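You operate a simulated robot arm through the tools that you are given. There is no shell and no other tool.

Carry out the task below with a simulated robot arm. There is one attempt and no reset: what you move stays moved.

Task
Put things in order on the long oak table. At the end: the white blotter block three with a wooden top stands on top of the green box (marked "CHALK"); the silver clip stands where the blue tin (marked "CLIPS") stood; the pink eraser is on the brown square card box; the blue tin from the long oak table is in the brown tray (marked "INCOMING"); whatever was shut is shut again. Leave all else as you found it, and nothing knocked over.

The check looks at the end state, three seconds after you hand in, the way a careful person would. Anything else that was tipped, shoved, dropped, spilled or broken makes it a failure.

Robot
A 7-joint arm with a two-finger parallel gripper, fixed in place. Base frame: the origin is at the foot of the arm, x ahead of it, y to its left, z up; the work surface is at about z = 0. Lengths are in m, angles in degrees, forces in N, time in s.
With the tool pointing down near the work surface it reaches from about 0.22 to 0.58 m from the base axis. Its first joint turns from -66.0 to 66.0 degrees. Payload 2.5 kg.
The tool frame sits at the grasp point between the pads (the TCP): z along the fingers, y along the line on which they close. The tips reach 0.023 m beyond it. The gripper opens to 0.094 m. The fingers are 0.038 m wide and 0.01 m thick; the gripper's body (0.054 by 0.096 m) begins 0.039 m behind the TCP.
Orientation is that of the tool frame in the base frame, as a unit quaternion [x, y, z, w]. With the fingers straight down and closing along the base's y, the tool's x points along the base's -x, its y along +y and its z along -z.

Tools
- The arm moves only by the tool apply_moves. Its argument "deltas" is a list of rows, each an object (a shift or turn left out is 0, a gripper value left out holds the last) with "rot": the turn, a rotation vector about the base's x, y, z in units of 4 degrees (1.0 is 4 degrees), a list of three; "delta_pos": the shift along the base's x, y, z in units of 40 mm (1.0 is 40 mm), a list of three; "hand": the closure in counts, from 0 (fully open) to 255 (shut). In form: [{"rot": [rx, ry, rz], "delta_pos": [dx, dy, dz], "hand": hand}, ...]. A call has 1 to 20 rows; each row shifts and turns the commanded pose from where the row before left it. A call with a number of a shift or a turn outside -1 to 1 is refused whole. A row lasts 0.2 s, in which the tool goes at most 0.05 m and 8.6 degrees; a call with a longer step from one row to the next is refused whole, and so is a gripper value outside its range. A pose out of reach is approached as far as the arm can. The call stops where the force on the tool passes 40 N (or 10 N more than at its start, if that is more) or the arm is blocked; 0.2 s more then pass. The fingers move at their own pace (about 0.108 m/s each) and stop on an object; they squeeze with about 38 N. The grip force told is the motor's: it shows also when the fingers shut on nothing. Time passes only in rows, and 0.2 s behind the last, so rows that do not move let the fingers close. It gives the time, the measured TCP pose, the force on the tool (base axes), the opening and the grip force at its end, in the units of the frame above (readings bear some noise), with the torque about the TCP (base axes, N m) and any sound that the robot's microphone picked up.
- Cameras (640 x 400 px; columns grow to the right, rows downward): "scene" is fixed at [0.111, -0.4167, 0.5228]; the picture's right is [0.80, -0.60, 0.00], its down [-0.38, -0.51, -0.77] and it looks along [0.46, 0.62, -0.64] (base axes); focal length 321 px, centre (320, 200). "wrist" rides on the gripper at [0.086, 0.016, -0.074] in the tool frame; the picture's right is [-0.18, 0.98, 0.00], its down [-0.58, -0.11, -0.81] and it looks along [-0.79, -0.15, 0.59] (tool axes); focal length 243 px, centre (320, 200). There is no depth. A picture from a camera that has moved, and an enlarged one, comes with that camera's place and axes in the base frame and with its lens. The place of the scene camera against the robot may be out by one fixed shift of up to 0.025 m in any direction.
- snapshot(camera): a new picture of that camera. The clock stands still meanwhile.
- inspect(camera, box): a new picture of the part [left, top, right, bottom] of that camera's present view, enlarged. The clock stands still meanwhile.
- hand_in(): hands the job in; it is judged then, once.

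Nothing tells you positions but the pictures and the camera data. Unless the task says otherwise, let go and move clear before handing in.

The tools are called after ">>>" as a command line: name --argument value ..., lists and objects as JSON in quotes. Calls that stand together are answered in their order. apply_moves: Moves the arm, as the interface text tells. Its arguments: {"type":"object","properties":{"deltas":{"type":"array","items":{"type":"object","properties":{"rot":{"type":"array","items":{"type":"number"}},"delta_pos":{"type":"array","items":{"type":"number"}},"hand":{"type":"number"}}}}},"required":["deltas"]} The other tools are called the same way: snapshot (camera) takes a picture; inspect (camera, box) takes an enlarged picture of a part of a camera's view; hand_in () hands the job in.

At the start:

```text
t: 0.0
position: [0.3627, -0.0275, 0.286]
tcp_rot: [0.0, 1.0, 0.0, -0.001]
ft_force: [0.7, 0.5, 0.0]
wrist_torque: [0.01, 0.01, -0.01]
gripper_width: 0.094
grip_force: 0.0
```

scene: 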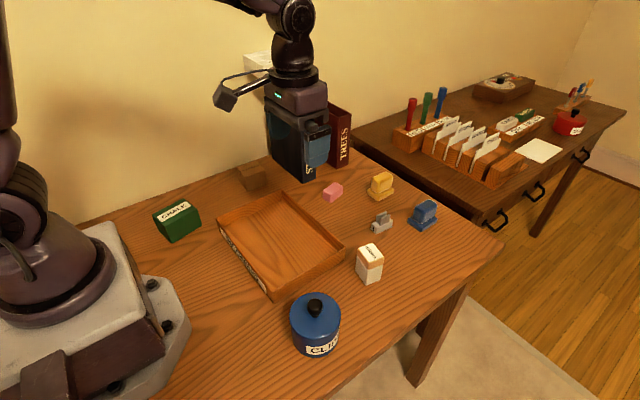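
wrist: 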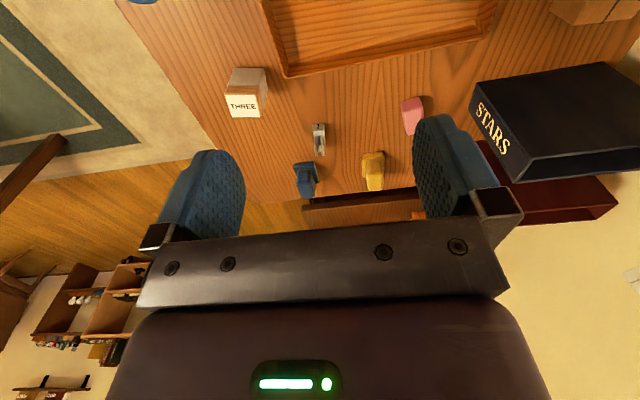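

I see the oak table with the green CHALK box, brown tray, blue CLIPS tin, the white block, clip, eraser, a small brown card box at the back and two blotters or staplers. I'll look closer before moving anything.

>>> inspect --camera "scene" --box '[140, 140, 300, 240]'

>>> inspect --camera "scene" --box '[300, 160, 460, 260]'

>>> inspect --camera "scene" --box '[240, 240, 400, 340]'

>>> inspect --camera "scene" --box '[240, 280, 400, 380]'

>>> inspect --camera "wrist" --box '[200, 0, 520, 200]'

```text
4.00 times, centred on (220, 190) of scene
camera zoom: at [0.111, -0.4167, 0.5228], right [0.8, -0.6, 0.0], down [-0.38, -0.51, -0.77], along [0.46, 0.62, -0.64], focal length 1286 px, centre (720, 240)
```

zoom: 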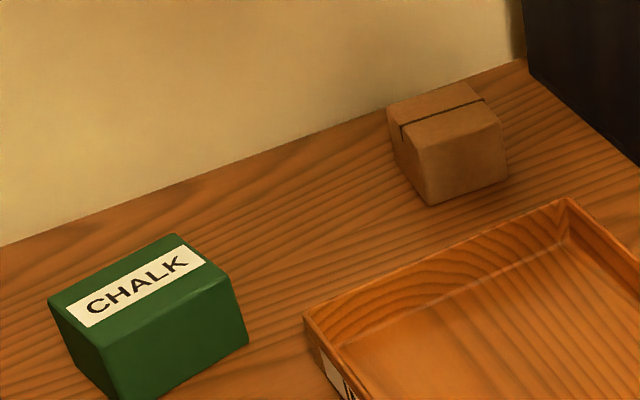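

```text
4.00 times, centred on (380, 210) of scene
camera zoom: at [0.111, -0.4167, 0.5228], right [0.8, -0.6, 0.0], down [-0.38, -0.51, -0.77], along [0.46, 0.62, -0.64], focal length 1286 px, centre (80, 160)
```

zoom: 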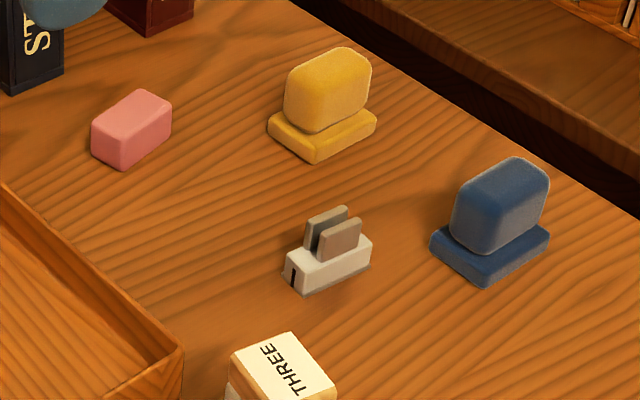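

```text
4.00 times, centred on (320, 290) of scene
camera zoom: at [0.111, -0.4167, 0.5228], right [0.8, -0.6, 0.0], down [-0.38, -0.51, -0.77], along [0.46, 0.62, -0.64], focal length 1286 px, centre (320, -160)
```

zoom: 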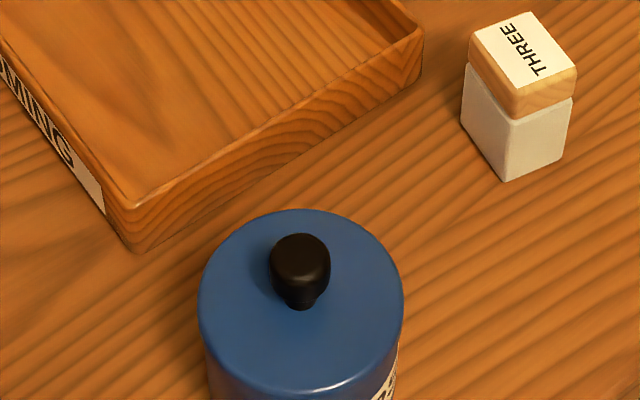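

```text
4.00 times, centred on (320, 330) of scene
camera zoom: at [0.111, -0.4167, 0.5228], right [0.8, -0.6, 0.0], down [-0.38, -0.51, -0.77], along [0.46, 0.62, -0.64], focal length 1286 px, centre (320, -320)
```

zoom: 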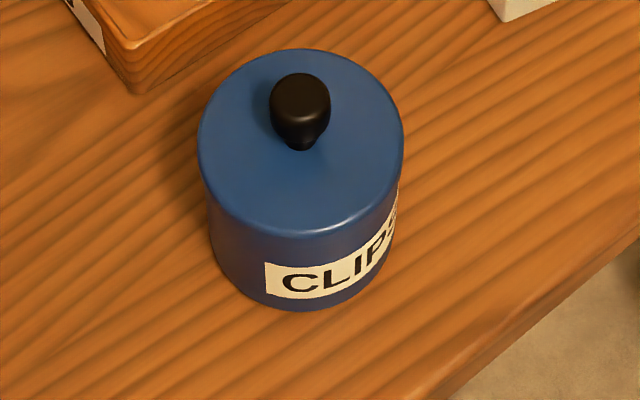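

```text
2.00 times, centred on (360, 100) of wrist
camera zoom: at [0.2761, -0.0102, 0.3613], right [0.18, 0.98, 0.0], down [0.58, -0.11, 0.81], along [0.79, -0.15, -0.59], focal length 485 px, centre (240, 400)
```

zoom: 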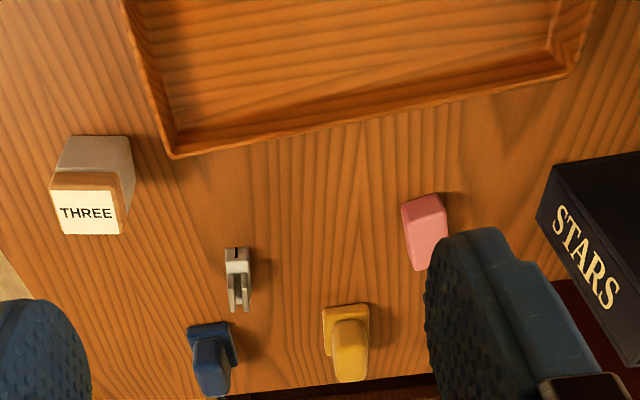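

The scene is clear: tin at about (0.28, -0.19), tray x 0.25–0.43 and y -0.10–0.16, block about (0.44, -0.15), clip about (0.54, -0.06), eraser about (0.52, 0.09), green box about (0.19, 0.20), card box about (0.40, 0.27). I'll start with the tin, moving the wrist camera over it for a precise fix.

>>> apply_moves --deltas '[{"delta_pos": [-0.313, -0.396, -0.183], "rot": [0, 0, -0.94], "hand": 0}, {"delta_pos": [-0.313, -0.396, -0.183], "rot": [0, 0, -0.94]}, {"delta_pos": [-0.313, -0.396, -0.183], "rot": [0, 0, -0.94]}, {"delta_pos": [-0.313, -0.396, -0.183], "rot": [0, 0, -0.94]}, {"delta_pos": [-0.313, -0.396, -0.183], "rot": [0, 0, -0.94]}, {"delta_pos": [-0.313, -0.396, -0.183], "rot": [0, 0, -0.94]}, {"delta_pos": [-0.313, -0.396, -0.183], "rot": [0, 0, -0.94]}, {"delta_pos": [-0.313, -0.396, -0.183], "rot": [0, 0, -0.94]}, {"delta_pos": [-0.313, -0.396, -0.183], "rot": [0, 0, -0.94]}, {}]'

>>> snapshot --camera "wrist"

>>> snapshot --camera "scene"

```text
t: 2.2
position: [0.2512, -0.1713, 0.2219]
tcp_rot: [0.292, 0.956, 0.001, 0.0]
ft_force: [-1.1, 0.1, 0.0]
wrist_torque: [0.01, 0.02, -0.01]
gripper_width: 0.0939
grip_force: 0.1
```

```text
taken
camera wrist: at [0.1882, -0.108, 0.2959], right [0.7, 0.71, 0.0], down [0.42, -0.42, 0.81], along [0.57, -0.57, -0.59], focal length 243 px, centre (320, 200)
```

wrist: 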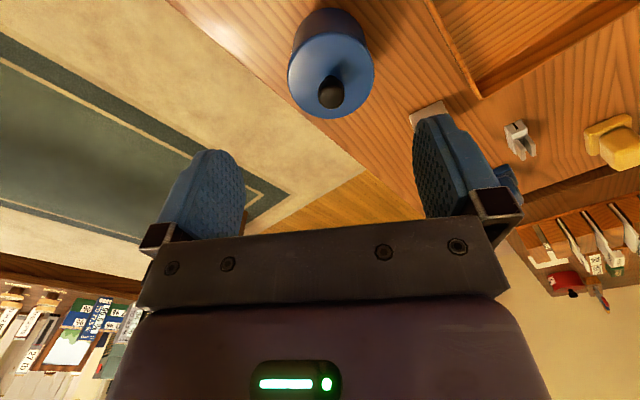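

```text
taken
```

scene: 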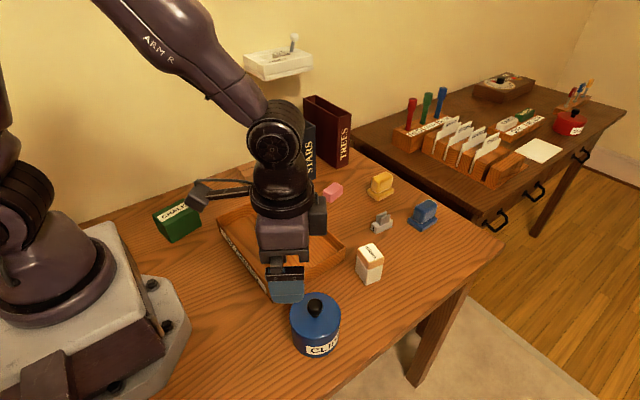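

The wrist camera now shows the tin and its knob. I'll zoom in to measure its centre and height.

>>> inspect --camera "wrist" --box '[250, 0, 442, 120]'

>>> inspect --camera "scene" --box '[268, 280, 364, 340]'

>>> inspect --camera "scene" --box '[268, 310, 364, 370]'

>>> inspect --camera "scene" --box '[240, 80, 400, 180]'

```text
3.33 times, centred on (346, 60) of wrist
camera zoom: at [0.1882, -0.108, 0.2959], right [0.7, 0.71, 0.0], down [0.42, -0.42, 0.81], along [0.57, -0.57, -0.59], focal length 809 px, centre (233, 667)
```

zoom: 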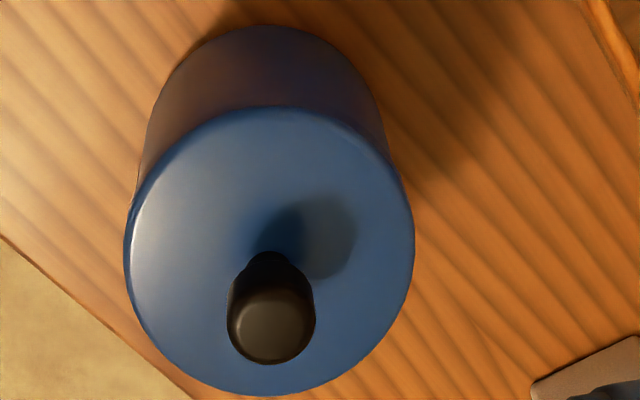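

```text
6.67 times, centred on (316, 310) of scene
camera zoom: at [0.111, -0.4167, 0.5228], right [0.8, -0.6, 0.0], down [-0.38, -0.51, -0.77], along [0.46, 0.62, -0.64], focal length 2142 px, centre (347, -533)
```

zoom: 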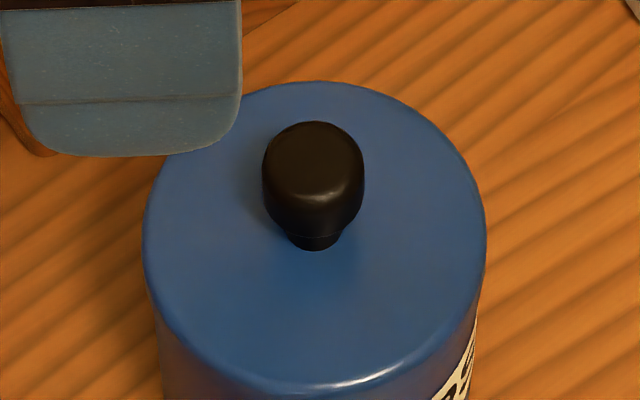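

```text
6.67 times, centred on (316, 340) of scene
camera zoom: at [0.111, -0.4167, 0.5228], right [0.8, -0.6, 0.0], down [-0.38, -0.51, -0.77], along [0.46, 0.62, -0.64], focal length 2142 px, centre (347, -733)
```

zoom: 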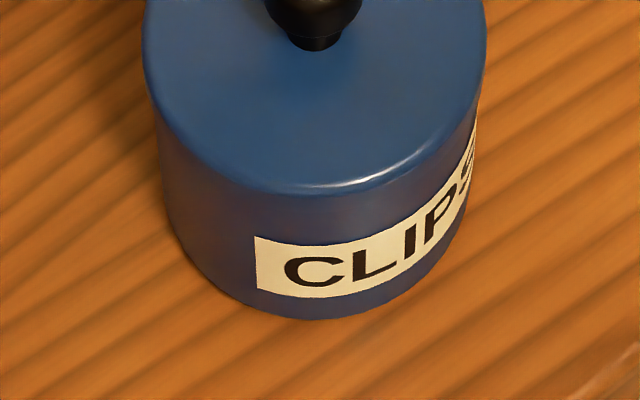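

```text
4.00 times, centred on (320, 130) of scene
camera zoom: at [0.111, -0.4167, 0.5228], right [0.8, -0.6, 0.0], down [-0.38, -0.51, -0.77], along [0.46, 0.62, -0.64], focal length 1286 px, centre (320, 480)
```

zoom: 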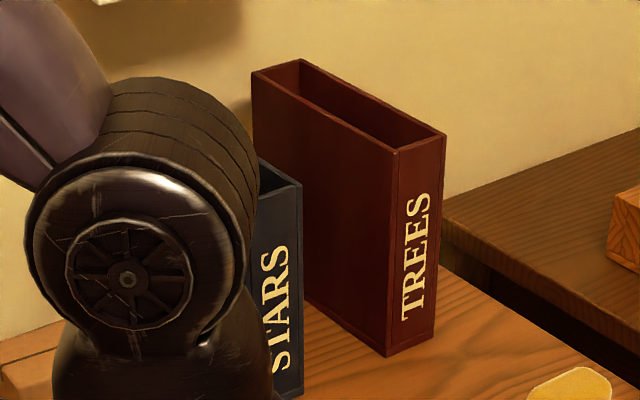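

I put the tin's centre at about (0.283, -0.186), with its lid top near 0.064 and radius about 0.041. I'll hover directly over it, tips above the knob, and look again before descending.

>>> apply_moves --deltas '[{"delta_pos": [0.199, -0.09, -0.543], "hand": 0}, {"delta_pos": [0.199, -0.09, -0.543]}, {"delta_pos": [0.199, -0.09, -0.543]}, {"delta_pos": [0.199, -0.09, -0.543]}, {}]'

>>> snapshot --camera "wrist"

>>> inspect --camera "scene" --box '[230, 240, 390, 340]'

```text
t: 3.4
position: [0.2813, -0.1831, 0.1331]
tcp_rot: [0.291, 0.957, 0.0, 0.0]
ft_force: [-0.2, 0.0, -0.5]
wrist_torque: [-0.03, 0.02, 0.0]
gripper_width: 0.0938
grip_force: 0.0
```

```text
taken
camera wrist: at [0.2197, -0.1217, 0.2077], right [0.7, 0.71, 0.0], down [0.42, -0.41, 0.81], along [0.58, -0.57, -0.59], focal length 243 px, centre (320, 200)
```

wrist: 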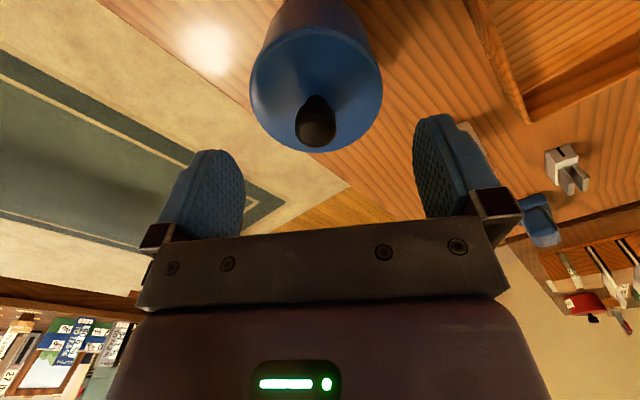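

```text
4.00 times, centred on (310, 290) of scene
camera zoom: at [0.111, -0.4167, 0.5228], right [0.8, -0.6, 0.0], down [-0.38, -0.51, -0.77], along [0.46, 0.62, -0.64], focal length 1286 px, centre (360, -160)
```

zoom: 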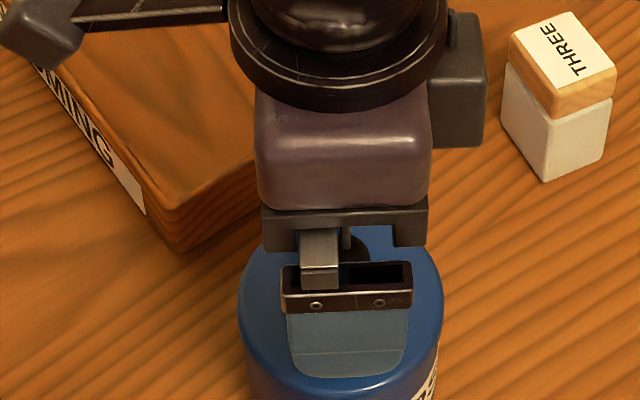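

>>> inspect --camera "wrist" --box '[220, 0, 476, 160]'

```text
2.50 times, centred on (348, 80) of wrist
camera zoom: at [0.2197, -0.1217, 0.2077], right [0.7, 0.71, 0.0], down [0.42, -0.41, 0.81], along [0.58, -0.57, -0.59], focal length 606 px, centre (250, 500)
```

zoom: 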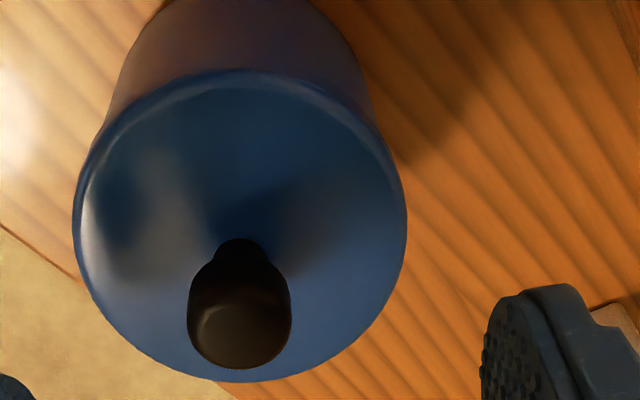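

The tin's centre comes out at (0.2825, -0.1847), lid top about 0.066 and knob top about 0.092, and the gripper is aligned over it. Before gripping I need to see whether the lid overhangs the body, so I'll zoom in on its edges.

>>> inspect --camera "scene" --box '[284, 310, 316, 330]'

>>> inspect --camera "scene" --box '[320, 310, 352, 330]'

>>> inspect --camera "scene" --box '[280, 320, 344, 360]'

>>> inspect --camera "wrist" --box '[240, 0, 304, 40]'

>>> inspect --camera "wrist" --box '[340, 0, 404, 40]'

```text
16.00 times, centred on (300, 320) of scene
camera zoom: at [0.111, -0.4167, 0.5228], right [0.8, -0.6, 0.0], down [-0.38, -0.51, -0.77], along [0.46, 0.62, -0.64], focal length 5142 px, centre (640, -1720)
```

zoom: 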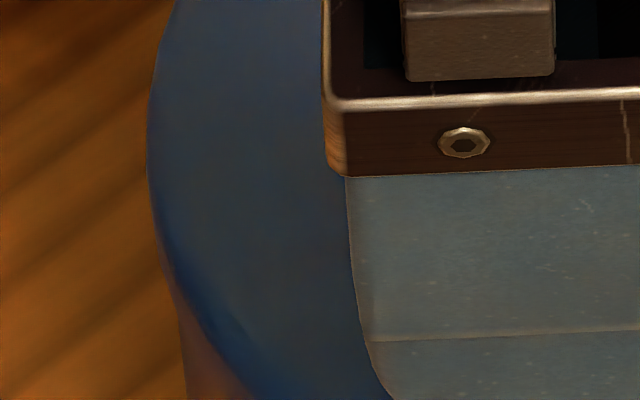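

```text
16.00 times, centred on (336, 320) of scene
camera zoom: at [0.111, -0.4167, 0.5228], right [0.8, -0.6, 0.0], down [-0.38, -0.51, -0.77], along [0.46, 0.62, -0.64], focal length 5142 px, centre (64, -1720)
```

zoom: 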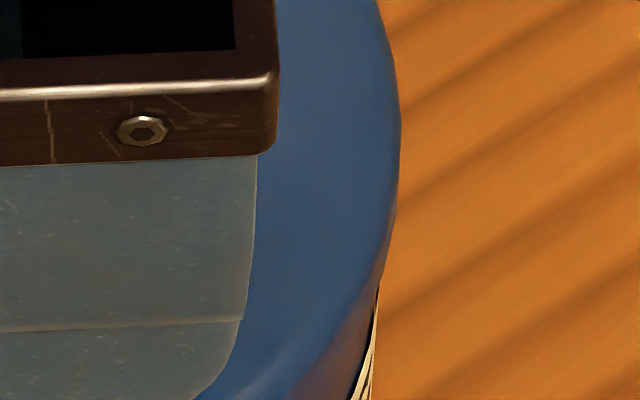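

```text
10.00 times, centred on (312, 340) of scene
camera zoom: at [0.111, -0.4167, 0.5228], right [0.8, -0.6, 0.0], down [-0.38, -0.51, -0.77], along [0.46, 0.62, -0.64], focal length 3214 px, centre (400, -1200)
```

zoom: 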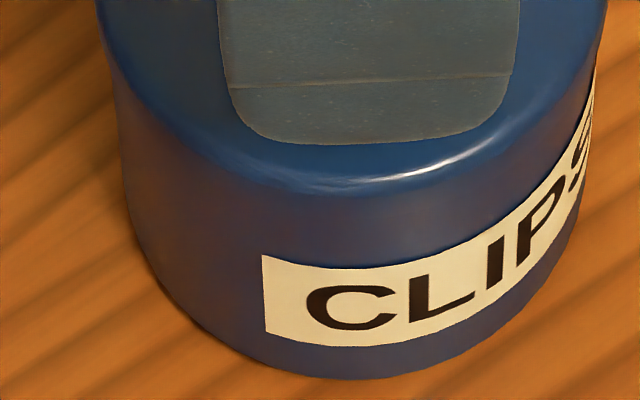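

```text
10.00 times, centred on (272, 20) of wrist
camera zoom: at [0.2197, -0.1217, 0.2077], right [0.7, 0.71, 0.0], down [0.42, -0.41, 0.81], along [0.58, -0.57, -0.59], focal length 2426 px, centre (800, 2000)
```

zoom: 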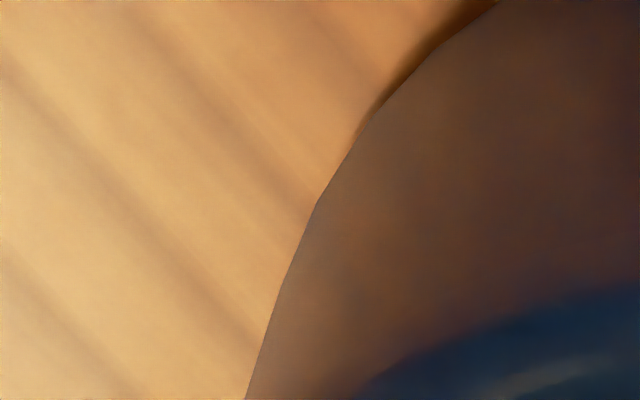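

```text
10.00 times, centred on (372, 20) of wrist
camera zoom: at [0.2197, -0.1217, 0.2077], right [0.7, 0.71, 0.0], down [0.42, -0.41, 0.81], along [0.58, -0.57, -0.59], focal length 2426 px, centre (-200, 2000)
```

zoom: 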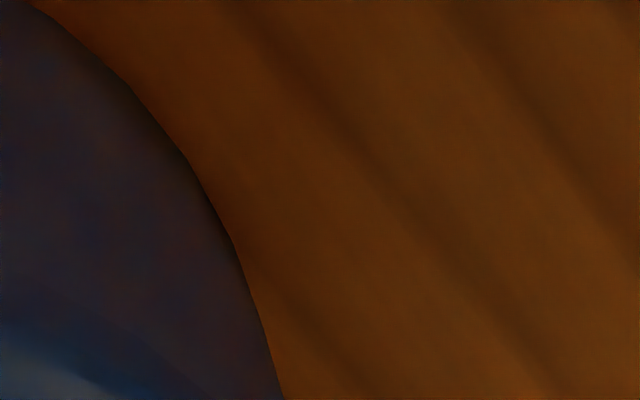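

The lid appears to overhang the body by perhaps 1–2 mm, so it might lift off alone if it's loose. I'll grip low across lid and body, then lift only a few millimetres and check.

>>> apply_moves --deltas '[{"delta_pos": [0.01, -0.005, -0.457], "hand": 0}, {"delta_pos": [0.01, 0, -0.457]}, {"delta_pos": [0, 0, -0.457]}, {"delta_pos": [0, 0, -0.457]}, {}]'

>>> snapshot --camera "wrist"

>>> inspect --camera "scene" --box '[230, 270, 390, 370]'

```text
t: 4.6
position: [0.2839, -0.1818, 0.0597]
tcp_rot: [0.292, 0.957, -0.001, -0.001]
ft_force: [-0.2, 0.1, -0.5]
wrist_torque: [0.03, -0.02, 0.0]
gripper_width: 0.0938
grip_force: 0.1
```

```text
taken
camera wrist: at [0.2202, -0.1199, 0.1342], right [0.7, 0.71, 0.0], down [0.42, -0.41, 0.81], along [0.58, -0.57, -0.59], focal length 243 px, centre (320, 200)
```

wrist: 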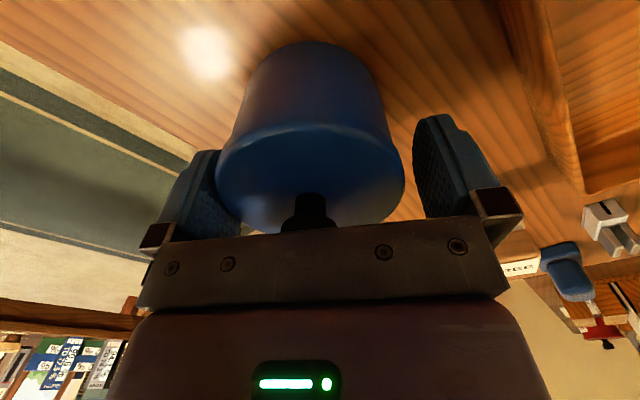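

```text
4.00 times, centred on (310, 320) of scene
camera zoom: at [0.111, -0.4167, 0.5228], right [0.8, -0.6, 0.0], down [-0.38, -0.51, -0.77], along [0.46, 0.62, -0.64], focal length 1286 px, centre (360, -280)
```

zoom: 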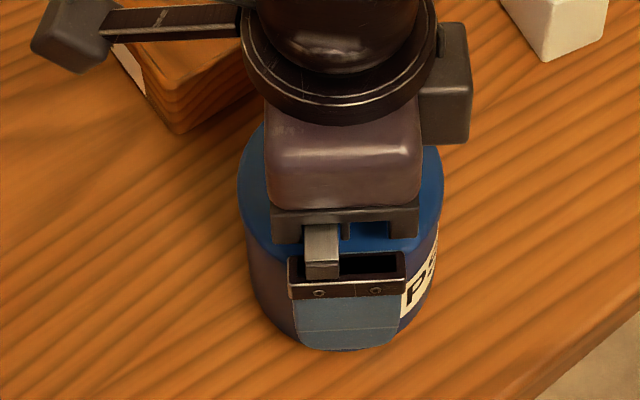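

The lid looks a few millimetres left of centre between the fingers. I'll measure more exactly before closing.

>>> inspect --camera "wrist" --box '[160, 30, 480, 230]'

```text
2.00 times, centred on (320, 130) of wrist
camera zoom: at [0.2202, -0.1199, 0.1342], right [0.7, 0.71, 0.0], down [0.42, -0.41, 0.81], along [0.58, -0.57, -0.59], focal length 485 px, centre (320, 340)
```

zoom: 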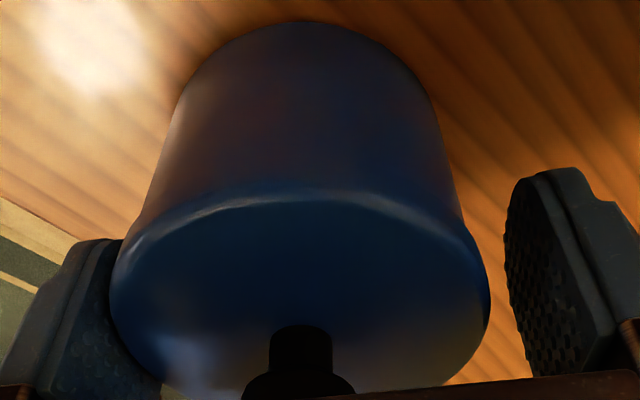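

The tin sits about 5 mm off to one side of the gripper centre, because the arm tracked a few millimetres short. I'll shift the gripper by -5.4 mm in y and check again before closing.

>>> apply_moves --deltas '[{"delta_pos": [-0.006, -0.068, 0], "hand": 0}, {"delta_pos": [-0.006, -0.067, 0]}, {}]'

>>> inspect --camera "wrist" --box '[160, 30, 480, 230]'

```text
t: 5.4
position: [0.2821, -0.1895, 0.0604]
tcp_rot: [0.292, 0.956, 0.001, 0.0]
ft_force: [-0.1, 0.3, 0.5]
wrist_torque: [0.0, -0.01, 0.01]
gripper_width: 0.094
grip_force: 0.1
```

```text
2.00 times, centred on (320, 130) of wrist
camera zoom: at [0.2194, -0.1268, 0.1353], right [0.7, 0.71, 0.0], down [0.42, -0.41, 0.81], along [0.58, -0.56, -0.59], focal length 485 px, centre (320, 340)
```

zoom: 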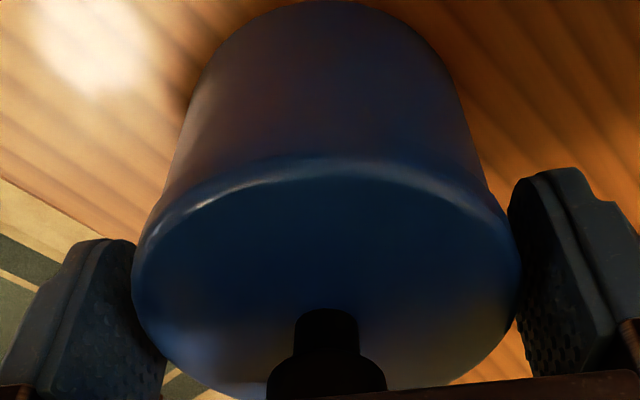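

The tin is now centred to within about 1.5 mm, so I'll close the gripper.

>>> apply_moves --deltas '[{"hand": 60}, {"hand": 120}, {"hand": 200}, {"hand": 255}, {}]'

>>> inspect --camera "scene" --box '[230, 270, 390, 370]'

>>> inspect --camera "wrist" --box '[160, 30, 480, 230]'

```text
t: 6.6
position: [0.2819, -0.1889, 0.0604]
tcp_rot: [0.292, 0.956, 0.001, 0.0]
ft_force: [0.0, 0.4, -0.2]
wrist_torque: [0.02, 0.01, 0.0]
gripper_width: 0.0811
grip_force: 37.8
heard: snap
```

```text
4.00 times, centred on (310, 320) of scene
camera zoom: at [0.111, -0.4167, 0.5228], right [0.8, -0.6, 0.0], down [-0.38, -0.51, -0.77], along [0.46, 0.62, -0.64], focal length 1286 px, centre (360, -280)
```

zoom: 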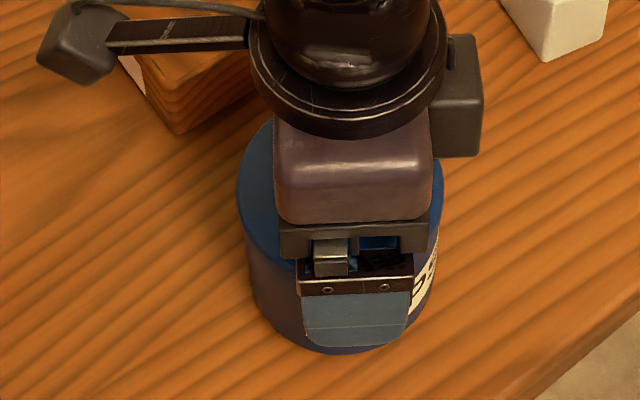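

```text
2.00 times, centred on (320, 130) of wrist
camera zoom: at [0.2193, -0.1267, 0.1353], right [0.7, 0.71, 0.0], down [0.42, -0.41, 0.81], along [0.58, -0.57, -0.59], focal length 485 px, centre (320, 340)
```

zoom: 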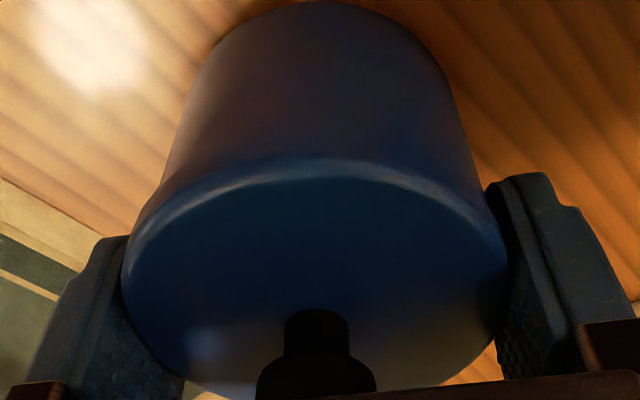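

The gripper closed at 81 mm with a "snap" sound, so I want to know if the lid is still attached. I'll lift about 6 mm and look.

>>> apply_moves --deltas '[{"delta_pos": [0, 0, 0.05]}, {"delta_pos": [0, 0, 0.1]}, {}]'

>>> inspect --camera "scene" --box '[270, 310, 366, 370]'

>>> inspect --camera "wrist" --box '[160, 30, 480, 230]'

```text
t: 7.4
position: [0.2818, -0.1884, 0.0668]
tcp_rot: [0.292, 0.956, 0.001, 0.0]
ft_force: [0.2, 0.9, -1.0]
wrist_torque: [0.0, -0.01, -0.01]
gripper_width: 0.0808
grip_force: 37.5
```

```text
6.67 times, centred on (318, 340) of scene
camera zoom: at [0.111, -0.4167, 0.5228], right [0.8, -0.6, 0.0], down [-0.38, -0.51, -0.77], along [0.46, 0.62, -0.64], focal length 2142 px, centre (333, -733)
```

zoom: 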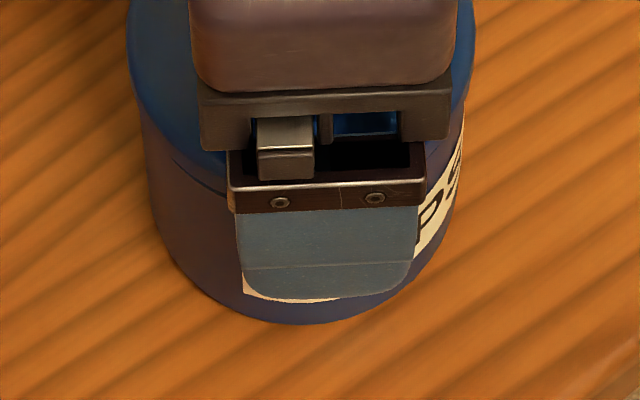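

```text
2.00 times, centred on (320, 130) of wrist
camera zoom: at [0.2195, -0.1269, 0.1414], right [0.7, 0.71, 0.0], down [0.42, -0.41, 0.81], along [0.57, -0.57, -0.59], focal length 485 px, centre (320, 340)
```

zoom: 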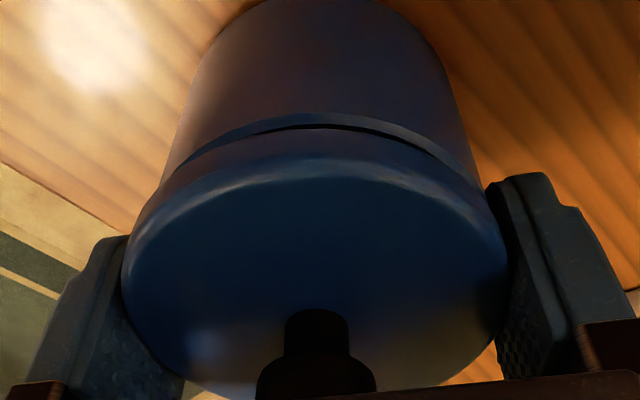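

Only the lid came up, so it's a snap-on lid and I need to move lid and tin separately. I'll set the lid straight back down and let go, then take it by the knob.

>>> apply_moves --deltas '[{"delta_pos": [0, 0, -0.1]}, {"delta_pos": [0, 0, -0.05]}, {}]'

>>> inspect --camera "wrist" --box '[160, 30, 480, 230]'

>>> inspect --camera "scene" --box '[270, 310, 366, 370]'

```text
t: 8.2
position: [0.2826, -0.1892, 0.0602]
tcp_rot: [0.292, 0.957, 0.0, 0.0]
ft_force: [-0.8, 0.4, 0.4]
wrist_torque: [0.02, 0.02, -0.02]
gripper_width: 0.0808
grip_force: 38.3
```

```text
2.00 times, centred on (320, 130) of wrist
camera zoom: at [0.2199, -0.1274, 0.1355], right [0.7, 0.71, 0.0], down [0.42, -0.41, 0.81], along [0.58, -0.56, -0.59], focal length 485 px, centre (320, 340)
```

zoom: 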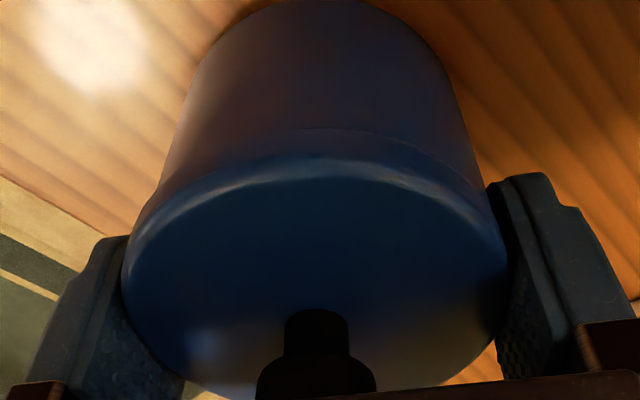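

```text
6.67 times, centred on (318, 340) of scene
camera zoom: at [0.111, -0.4167, 0.5228], right [0.8, -0.6, 0.0], down [-0.38, -0.51, -0.77], along [0.46, 0.62, -0.64], focal length 2142 px, centre (333, -733)
```

zoom: 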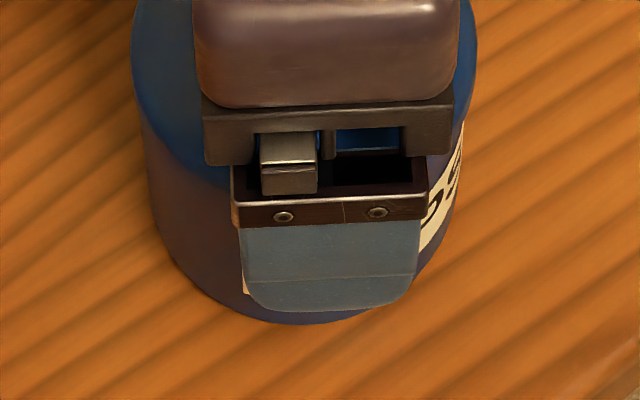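

The lid is back on its seat. Now I'll release, raise the fingers to knob height, and look.

>>> apply_moves --deltas '[{"hand": 0}, {"hand": 0}, {"delta_pos": [0, 0, 0.2]}, {"delta_pos": [0, 0, 0.3]}, {"delta_pos": [0, 0, 0.3]}, {}]'

>>> snapshot --camera "wrist"

>>> inspect --camera "scene" --box '[238, 270, 398, 370]'

```text
t: 9.6
position: [0.2813, -0.1907, 0.0938]
tcp_rot: [0.292, 0.956, 0.0, 0.0]
ft_force: [-0.2, 1.1, -0.1]
wrist_torque: [0.04, 0.01, -0.02]
gripper_width: 0.0942
grip_force: 0.1
```

```text
taken
camera wrist: at [0.2193, -0.1284, 0.168], right [0.7, 0.71, 0.0], down [0.42, -0.41, 0.81], along [0.57, -0.57, -0.59], focal length 243 px, centre (320, 200)
```

wrist: 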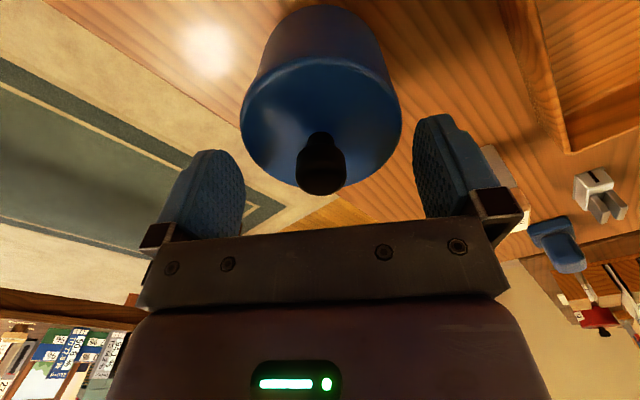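

```text
4.00 times, centred on (318, 320) of scene
camera zoom: at [0.111, -0.4167, 0.5228], right [0.8, -0.6, 0.0], down [-0.38, -0.51, -0.77], along [0.46, 0.62, -0.64], focal length 1286 px, centre (328, -280)
```

zoom: 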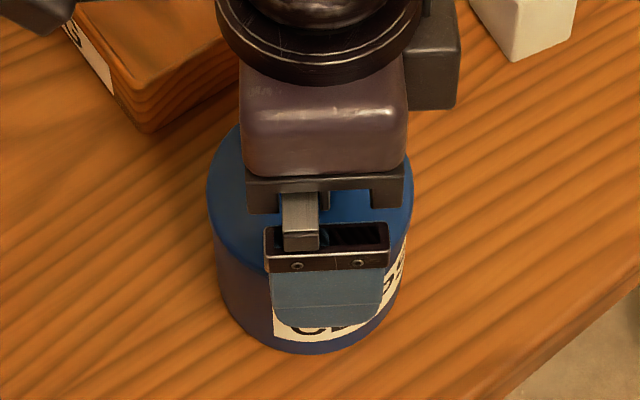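

The tin hasn't moved and the knob is centred between the fingers, so I'll close on it.

>>> apply_moves --deltas '[{"delta_pos": [0, 0, -0.03], "hand": 255}, {"hand": 255}, {"hand": 255}, {"hand": 255}, {}]'

>>> snapshot --camera "wrist"

>>> inspect --camera "scene" --box '[238, 270, 398, 370]'

```text
t: 10.4
position: [0.2824, -0.1884, 0.0932]
tcp_rot: [0.29, 0.957, 0.002, 0.0]
ft_force: [-1.9, 2.2, 4.8]
wrist_torque: [-0.2, 0.08, -0.09]
gripper_width: 0.0221
grip_force: 38.2
heard: snap
stopped in row 4: the force on the tool passed its limit at 42 N (the readings are from after the stop); the commanded pose is now the measured one
```

```text
taken
camera wrist: at [0.2199, -0.1268, 0.1681], right [0.7, 0.71, 0.0], down [0.42, -0.42, 0.81], along [0.58, -0.56, -0.59], focal length 243 px, centre (320, 200)
```

wrist: 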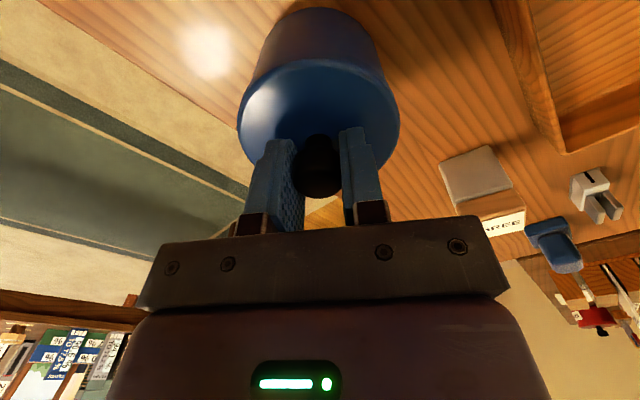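

```text
4.00 times, centred on (318, 320) of scene
camera zoom: at [0.111, -0.4167, 0.5228], right [0.8, -0.6, 0.0], down [-0.38, -0.51, -0.77], along [0.46, 0.62, -0.64], focal length 1286 px, centre (328, -280)
```

zoom: 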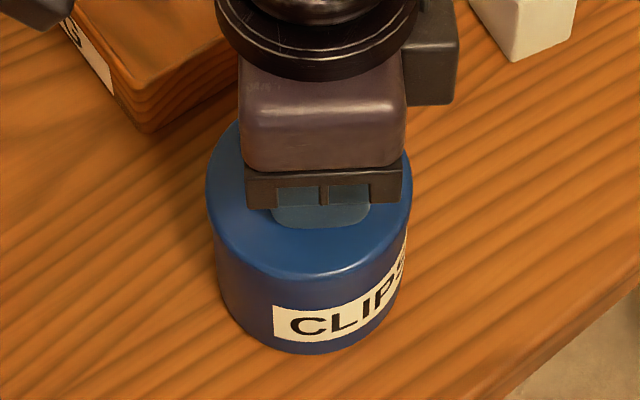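

I'm gripping the knob at 22 mm, and the snap seems to be the fingers striking it. I'll lift 6 mm and check the lid.

>>> apply_moves --deltas '[{"delta_pos": [0, 0, 0.05]}, {"delta_pos": [0, 0, 0.1]}, {}]'

>>> inspect --camera "scene" --box '[238, 270, 398, 370]'

>>> inspect --camera "wrist" --box '[200, 0, 456, 160]'

```text
t: 11.2
position: [0.282, -0.1876, 0.1005]
tcp_rot: [0.291, 0.957, 0.001, -0.001]
ft_force: [-0.5, -0.4, 0.5]
wrist_torque: [0.02, -0.03, 0.0]
gripper_width: 0.0219
grip_force: 38.7
heard: snap
```

```text
4.00 times, centred on (318, 320) of scene
camera zoom: at [0.111, -0.4167, 0.5228], right [0.8, -0.6, 0.0], down [-0.38, -0.51, -0.77], along [0.46, 0.62, -0.64], focal length 1286 px, centre (328, -280)
```

zoom: 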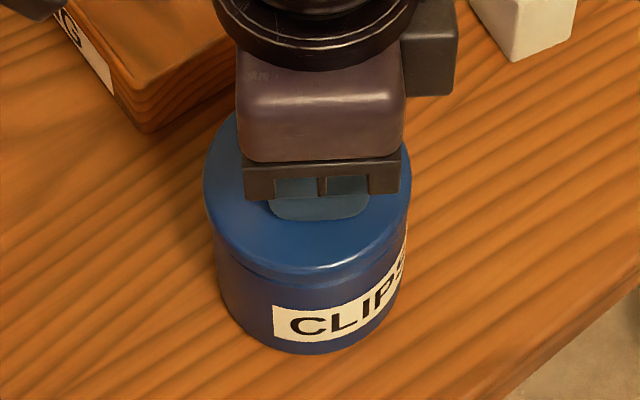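

```text
2.50 times, centred on (328, 80) of wrist
camera zoom: at [0.2193, -0.1265, 0.1738], right [0.7, 0.71, 0.0], down [0.42, -0.42, 0.81], along [0.58, -0.56, -0.59], focal length 606 px, centre (300, 500)
```

zoom: 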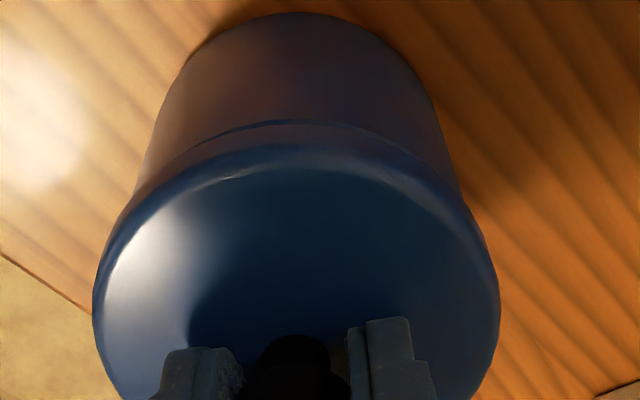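

The lid comes off cleanly by the knob. I'll carry it up and over to the left end of the tray to set it down temporarily, with the tin to go in the middle and right of the tray.

>>> apply_moves --deltas '[{"delta_pos": [0, 0, 0.3]}, {"delta_pos": [0, 0, 0.5]}, {"delta_pos": [0, 0, 0.6]}, {"delta_pos": [0, 0, 0.6]}, {}]'

>>> snapshot --camera "scene"

>>> snapshot --camera "wrist"

```text
t: 12.4
position: [0.2812, -0.1888, 0.1801]
tcp_rot: [0.291, 0.957, 0.001, 0.0]
ft_force: [0.1, -0.2, 0.1]
wrist_torque: [-0.02, -0.01, 0.0]
gripper_width: 0.022
grip_force: 38.1
```

```text
taken
```

scene: 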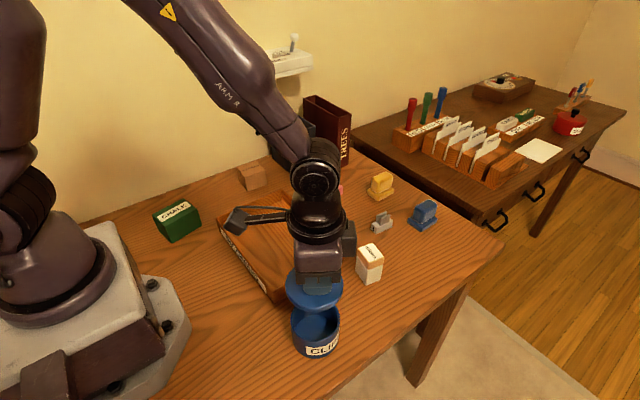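

```text
taken
camera wrist: at [0.2187, -0.1275, 0.2547], right [0.7, 0.71, 0.0], down [0.42, -0.42, 0.81], along [0.58, -0.56, -0.59], focal length 243 px, centre (320, 200)
```

wrist: 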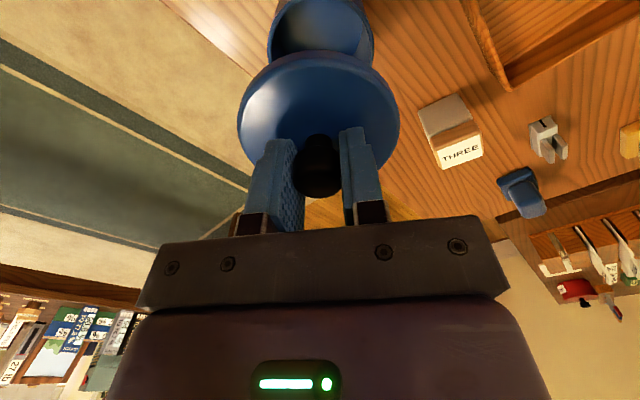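

>>> inspect --camera "scene" --box '[270, 260, 366, 320]'

>>> inspect --camera "scene" --box '[270, 300, 366, 360]'

>>> inspect --camera "scene" --box '[200, 180, 360, 280]'

```text
6.67 times, centred on (318, 290) of scene
camera zoom: at [0.111, -0.4167, 0.5228], right [0.8, -0.6, 0.0], down [-0.38, -0.51, -0.77], along [0.46, 0.62, -0.64], focal length 2142 px, centre (333, -400)
```

zoom: 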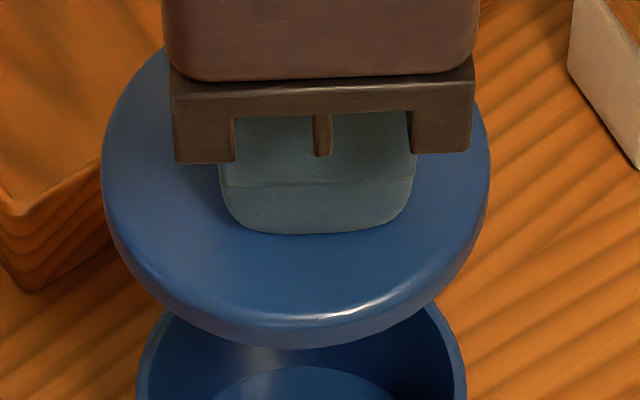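

```text
6.67 times, centred on (318, 330) of scene
camera zoom: at [0.111, -0.4167, 0.5228], right [0.8, -0.6, 0.0], down [-0.38, -0.51, -0.77], along [0.46, 0.62, -0.64], focal length 2142 px, centre (333, -667)
```

zoom: 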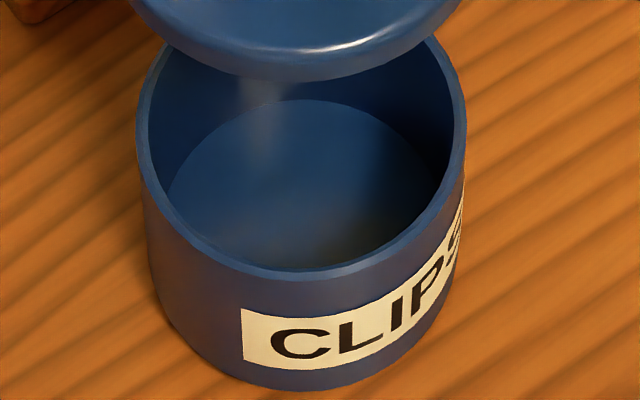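

```text
4.00 times, centred on (280, 230) of scene
camera zoom: at [0.111, -0.4167, 0.5228], right [0.8, -0.6, 0.0], down [-0.38, -0.51, -0.77], along [0.46, 0.62, -0.64], focal length 1286 px, centre (480, 80)
```

zoom: 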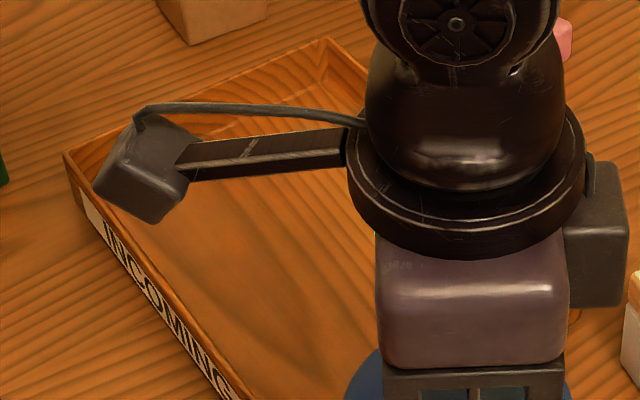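

The tin is empty and its rim is at about 0.055. I'll carry the lid over the tray's left end now, turning the wrist back to yaw 0.

>>> apply_moves --deltas '[{"delta_pos": [0.146, 0.5, 0], "rot": [0, 0, 0.846]}, {"delta_pos": [0.146, 0.74, 0], "rot": [0, 0, 0.846]}, {"delta_pos": [0.146, 0.74, 0], "rot": [0, 0, 0.846]}, {"delta_pos": [0.146, 0.74, 0], "rot": [0, 0, 0.846]}, {"delta_pos": [0.146, 0.74, 0], "rot": [0, 0, 0.846]}, {"delta_pos": [0.146, 0.74, 0], "rot": [0, 0, 0.846]}, {"delta_pos": [0.146, 0.74, 0], "rot": [0, 0, 0.846]}, {"delta_pos": [0.146, 0.74, 0], "rot": [0, 0, 0.846]}, {"delta_pos": [0.146, 0.74, 0], "rot": [0, 0, 0.846]}, {"delta_pos": [0.146, 0.74, 0], "rot": [0, 0, 0.846]}, {}]'

>>> snapshot --camera "scene"

>>> snapshot --camera "wrist"

```text
t: 14.8
position: [0.3421, 0.0974, 0.18]
tcp_rot: [-0.001, 1.0, 0.001, 0.0]
ft_force: [-0.6, 0.4, -1.7]
wrist_torque: [0.01, 0.03, -0.02]
gripper_width: 0.0221
grip_force: 37.6
```

```text
taken
```

scene: 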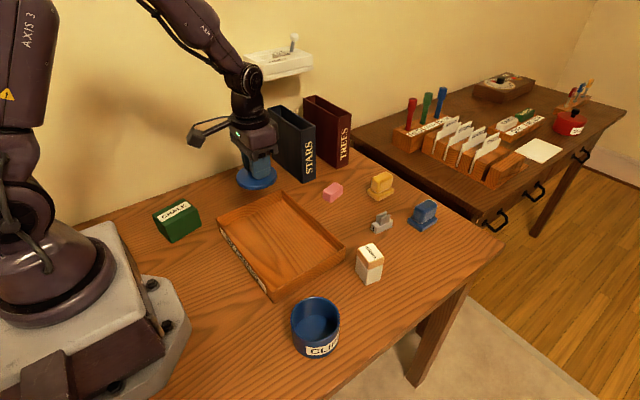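

```text
taken
camera wrist: at [0.2557, 0.1132, 0.2548], right [0.18, 0.98, 0.0], down [0.58, -0.11, 0.81], along [0.79, -0.15, -0.59], focal length 243 px, centre (320, 200)
```

wrist: 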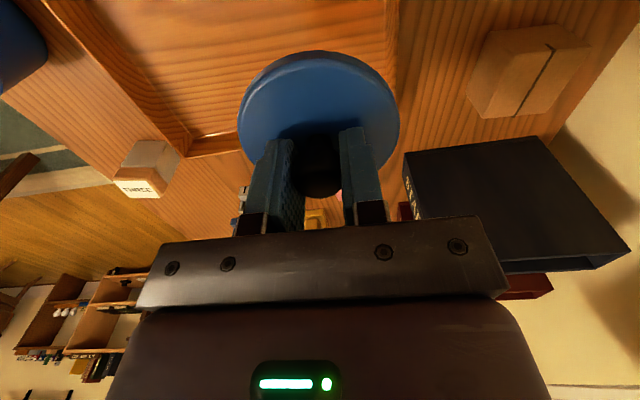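

The scene camera confirms the lid is above the tray's left end with about 14 mm margin to the wall. I'll lower it, quickly at first and then gently until it touches the tray floor.

>>> apply_moves --deltas '[{"delta_pos": [0, 0, -0.4]}, {"delta_pos": [0, 0, -0.65]}, {"delta_pos": [0, 0, -0.65]}, {"delta_pos": [0, 0, -0.65]}, {"delta_pos": [0, 0, -0.4]}, {}]'

>>> inspect --camera "scene" --box '[200, 160, 360, 260]'

```text
t: 16.2
position: [0.3396, 0.0975, 0.0674]
tcp_rot: [0.0, 1.0, 0.001, 0.0]
ft_force: [-0.2, -0.5, -0.5]
wrist_torque: [-0.03, 0.01, -0.04]
gripper_width: 0.022
grip_force: 38.1
```

```text
4.00 times, centred on (280, 210) of scene
camera zoom: at [0.111, -0.4167, 0.5228], right [0.8, -0.6, 0.0], down [-0.38, -0.51, -0.77], along [0.46, 0.62, -0.64], focal length 1286 px, centre (480, 160)
```

zoom: 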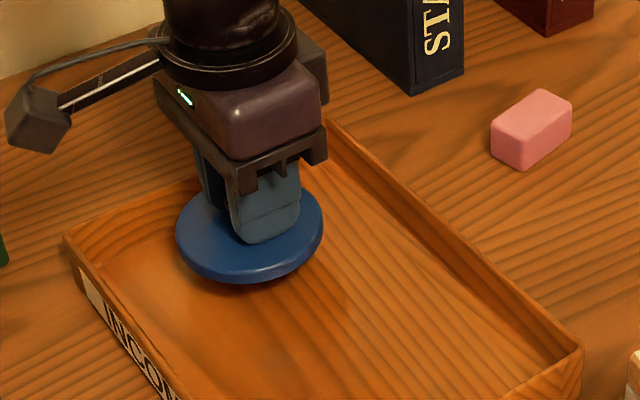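

>>> apply_moves --deltas '[{"delta_pos": [0, 0, -0.1]}, {"delta_pos": [0, 0, -0.1]}, {"delta_pos": [0, 0, -0.1]}, {"delta_pos": [0, 0, -0.1]}, {}]'

>>> inspect --camera "scene" --box '[230, 190, 310, 240]'

```text
t: 17.4
position: [0.3401, 0.0982, 0.0531]
tcp_rot: [-0.001, 1.0, 0.002, 0.0]
ft_force: [0.8, -0.7, 0.1]
wrist_torque: [-0.02, 0.0, -0.01]
gripper_width: 0.022
grip_force: 38.0
```

```text
8.00 times, centred on (270, 215) of scene
camera zoom: at [0.111, -0.4167, 0.5228], right [0.8, -0.6, 0.0], down [-0.38, -0.51, -0.77], along [0.46, 0.62, -0.64], focal length 2571 px, centre (720, 80)
```

zoom: 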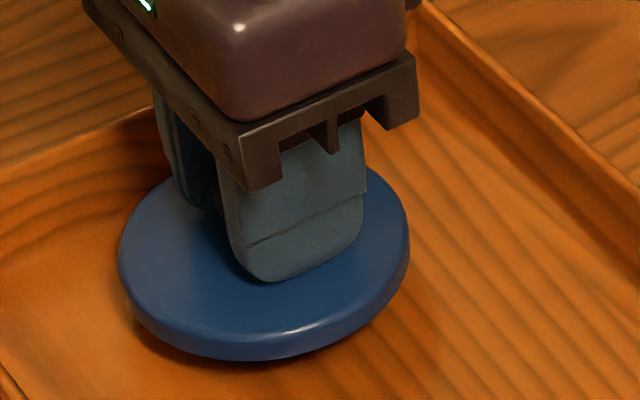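

>>> apply_moves --deltas '[{"delta_pos": [0, 0, -0.05]}, {"delta_pos": [0, 0, -0.05]}, {"delta_pos": [0, 0, -0.05]}, {}]'

>>> inspect --camera "scene" --box '[230, 190, 310, 240]'

```text
t: 18.4
position: [0.3401, 0.0979, 0.0481]
tcp_rot: [0.0, 1.0, 0.001, 0.0]
ft_force: [0.0, -0.3, -0.2]
wrist_torque: [-0.01, -0.01, -0.04]
gripper_width: 0.0218
grip_force: 37.5
```

```text
8.00 times, centred on (270, 215) of scene
camera zoom: at [0.111, -0.4167, 0.5228], right [0.8, -0.6, 0.0], down [-0.38, -0.51, -0.77], along [0.46, 0.62, -0.64], focal length 2571 px, centre (720, 80)
```

zoom: 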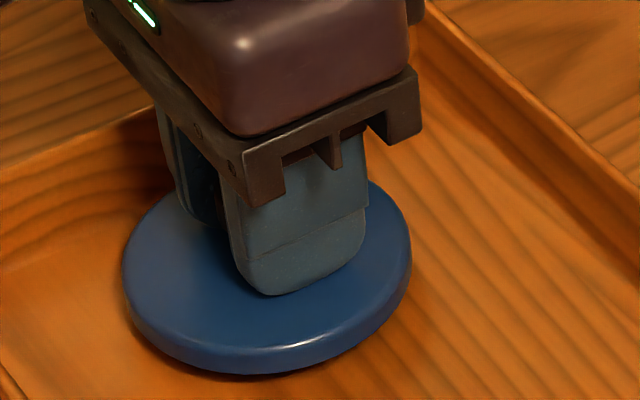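

>>> apply_moves --deltas '[{"delta_pos": [0, 0, -0.04]}, {"delta_pos": [0, 0, -0.04]}, {}]'

>>> inspect --camera "scene" --box '[230, 190, 310, 240]'

```text
t: 19.2
position: [0.3411, 0.0976, 0.044]
tcp_rot: [-0.001, 1.0, 0.002, -0.001]
ft_force: [-0.2, -0.4, 0.2]
wrist_torque: [0.0, 0.0, 0.02]
gripper_width: 0.022
grip_force: 37.8
```

```text
8.00 times, centred on (270, 215) of scene
camera zoom: at [0.111, -0.4167, 0.5228], right [0.8, -0.6, 0.0], down [-0.38, -0.51, -0.77], along [0.46, 0.62, -0.64], focal length 2571 px, centre (720, 80)
```

zoom: 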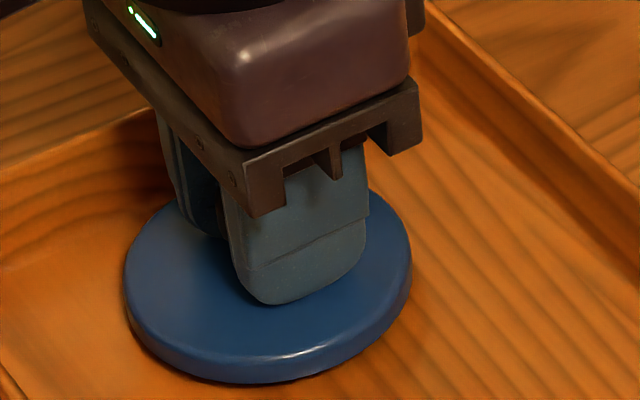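

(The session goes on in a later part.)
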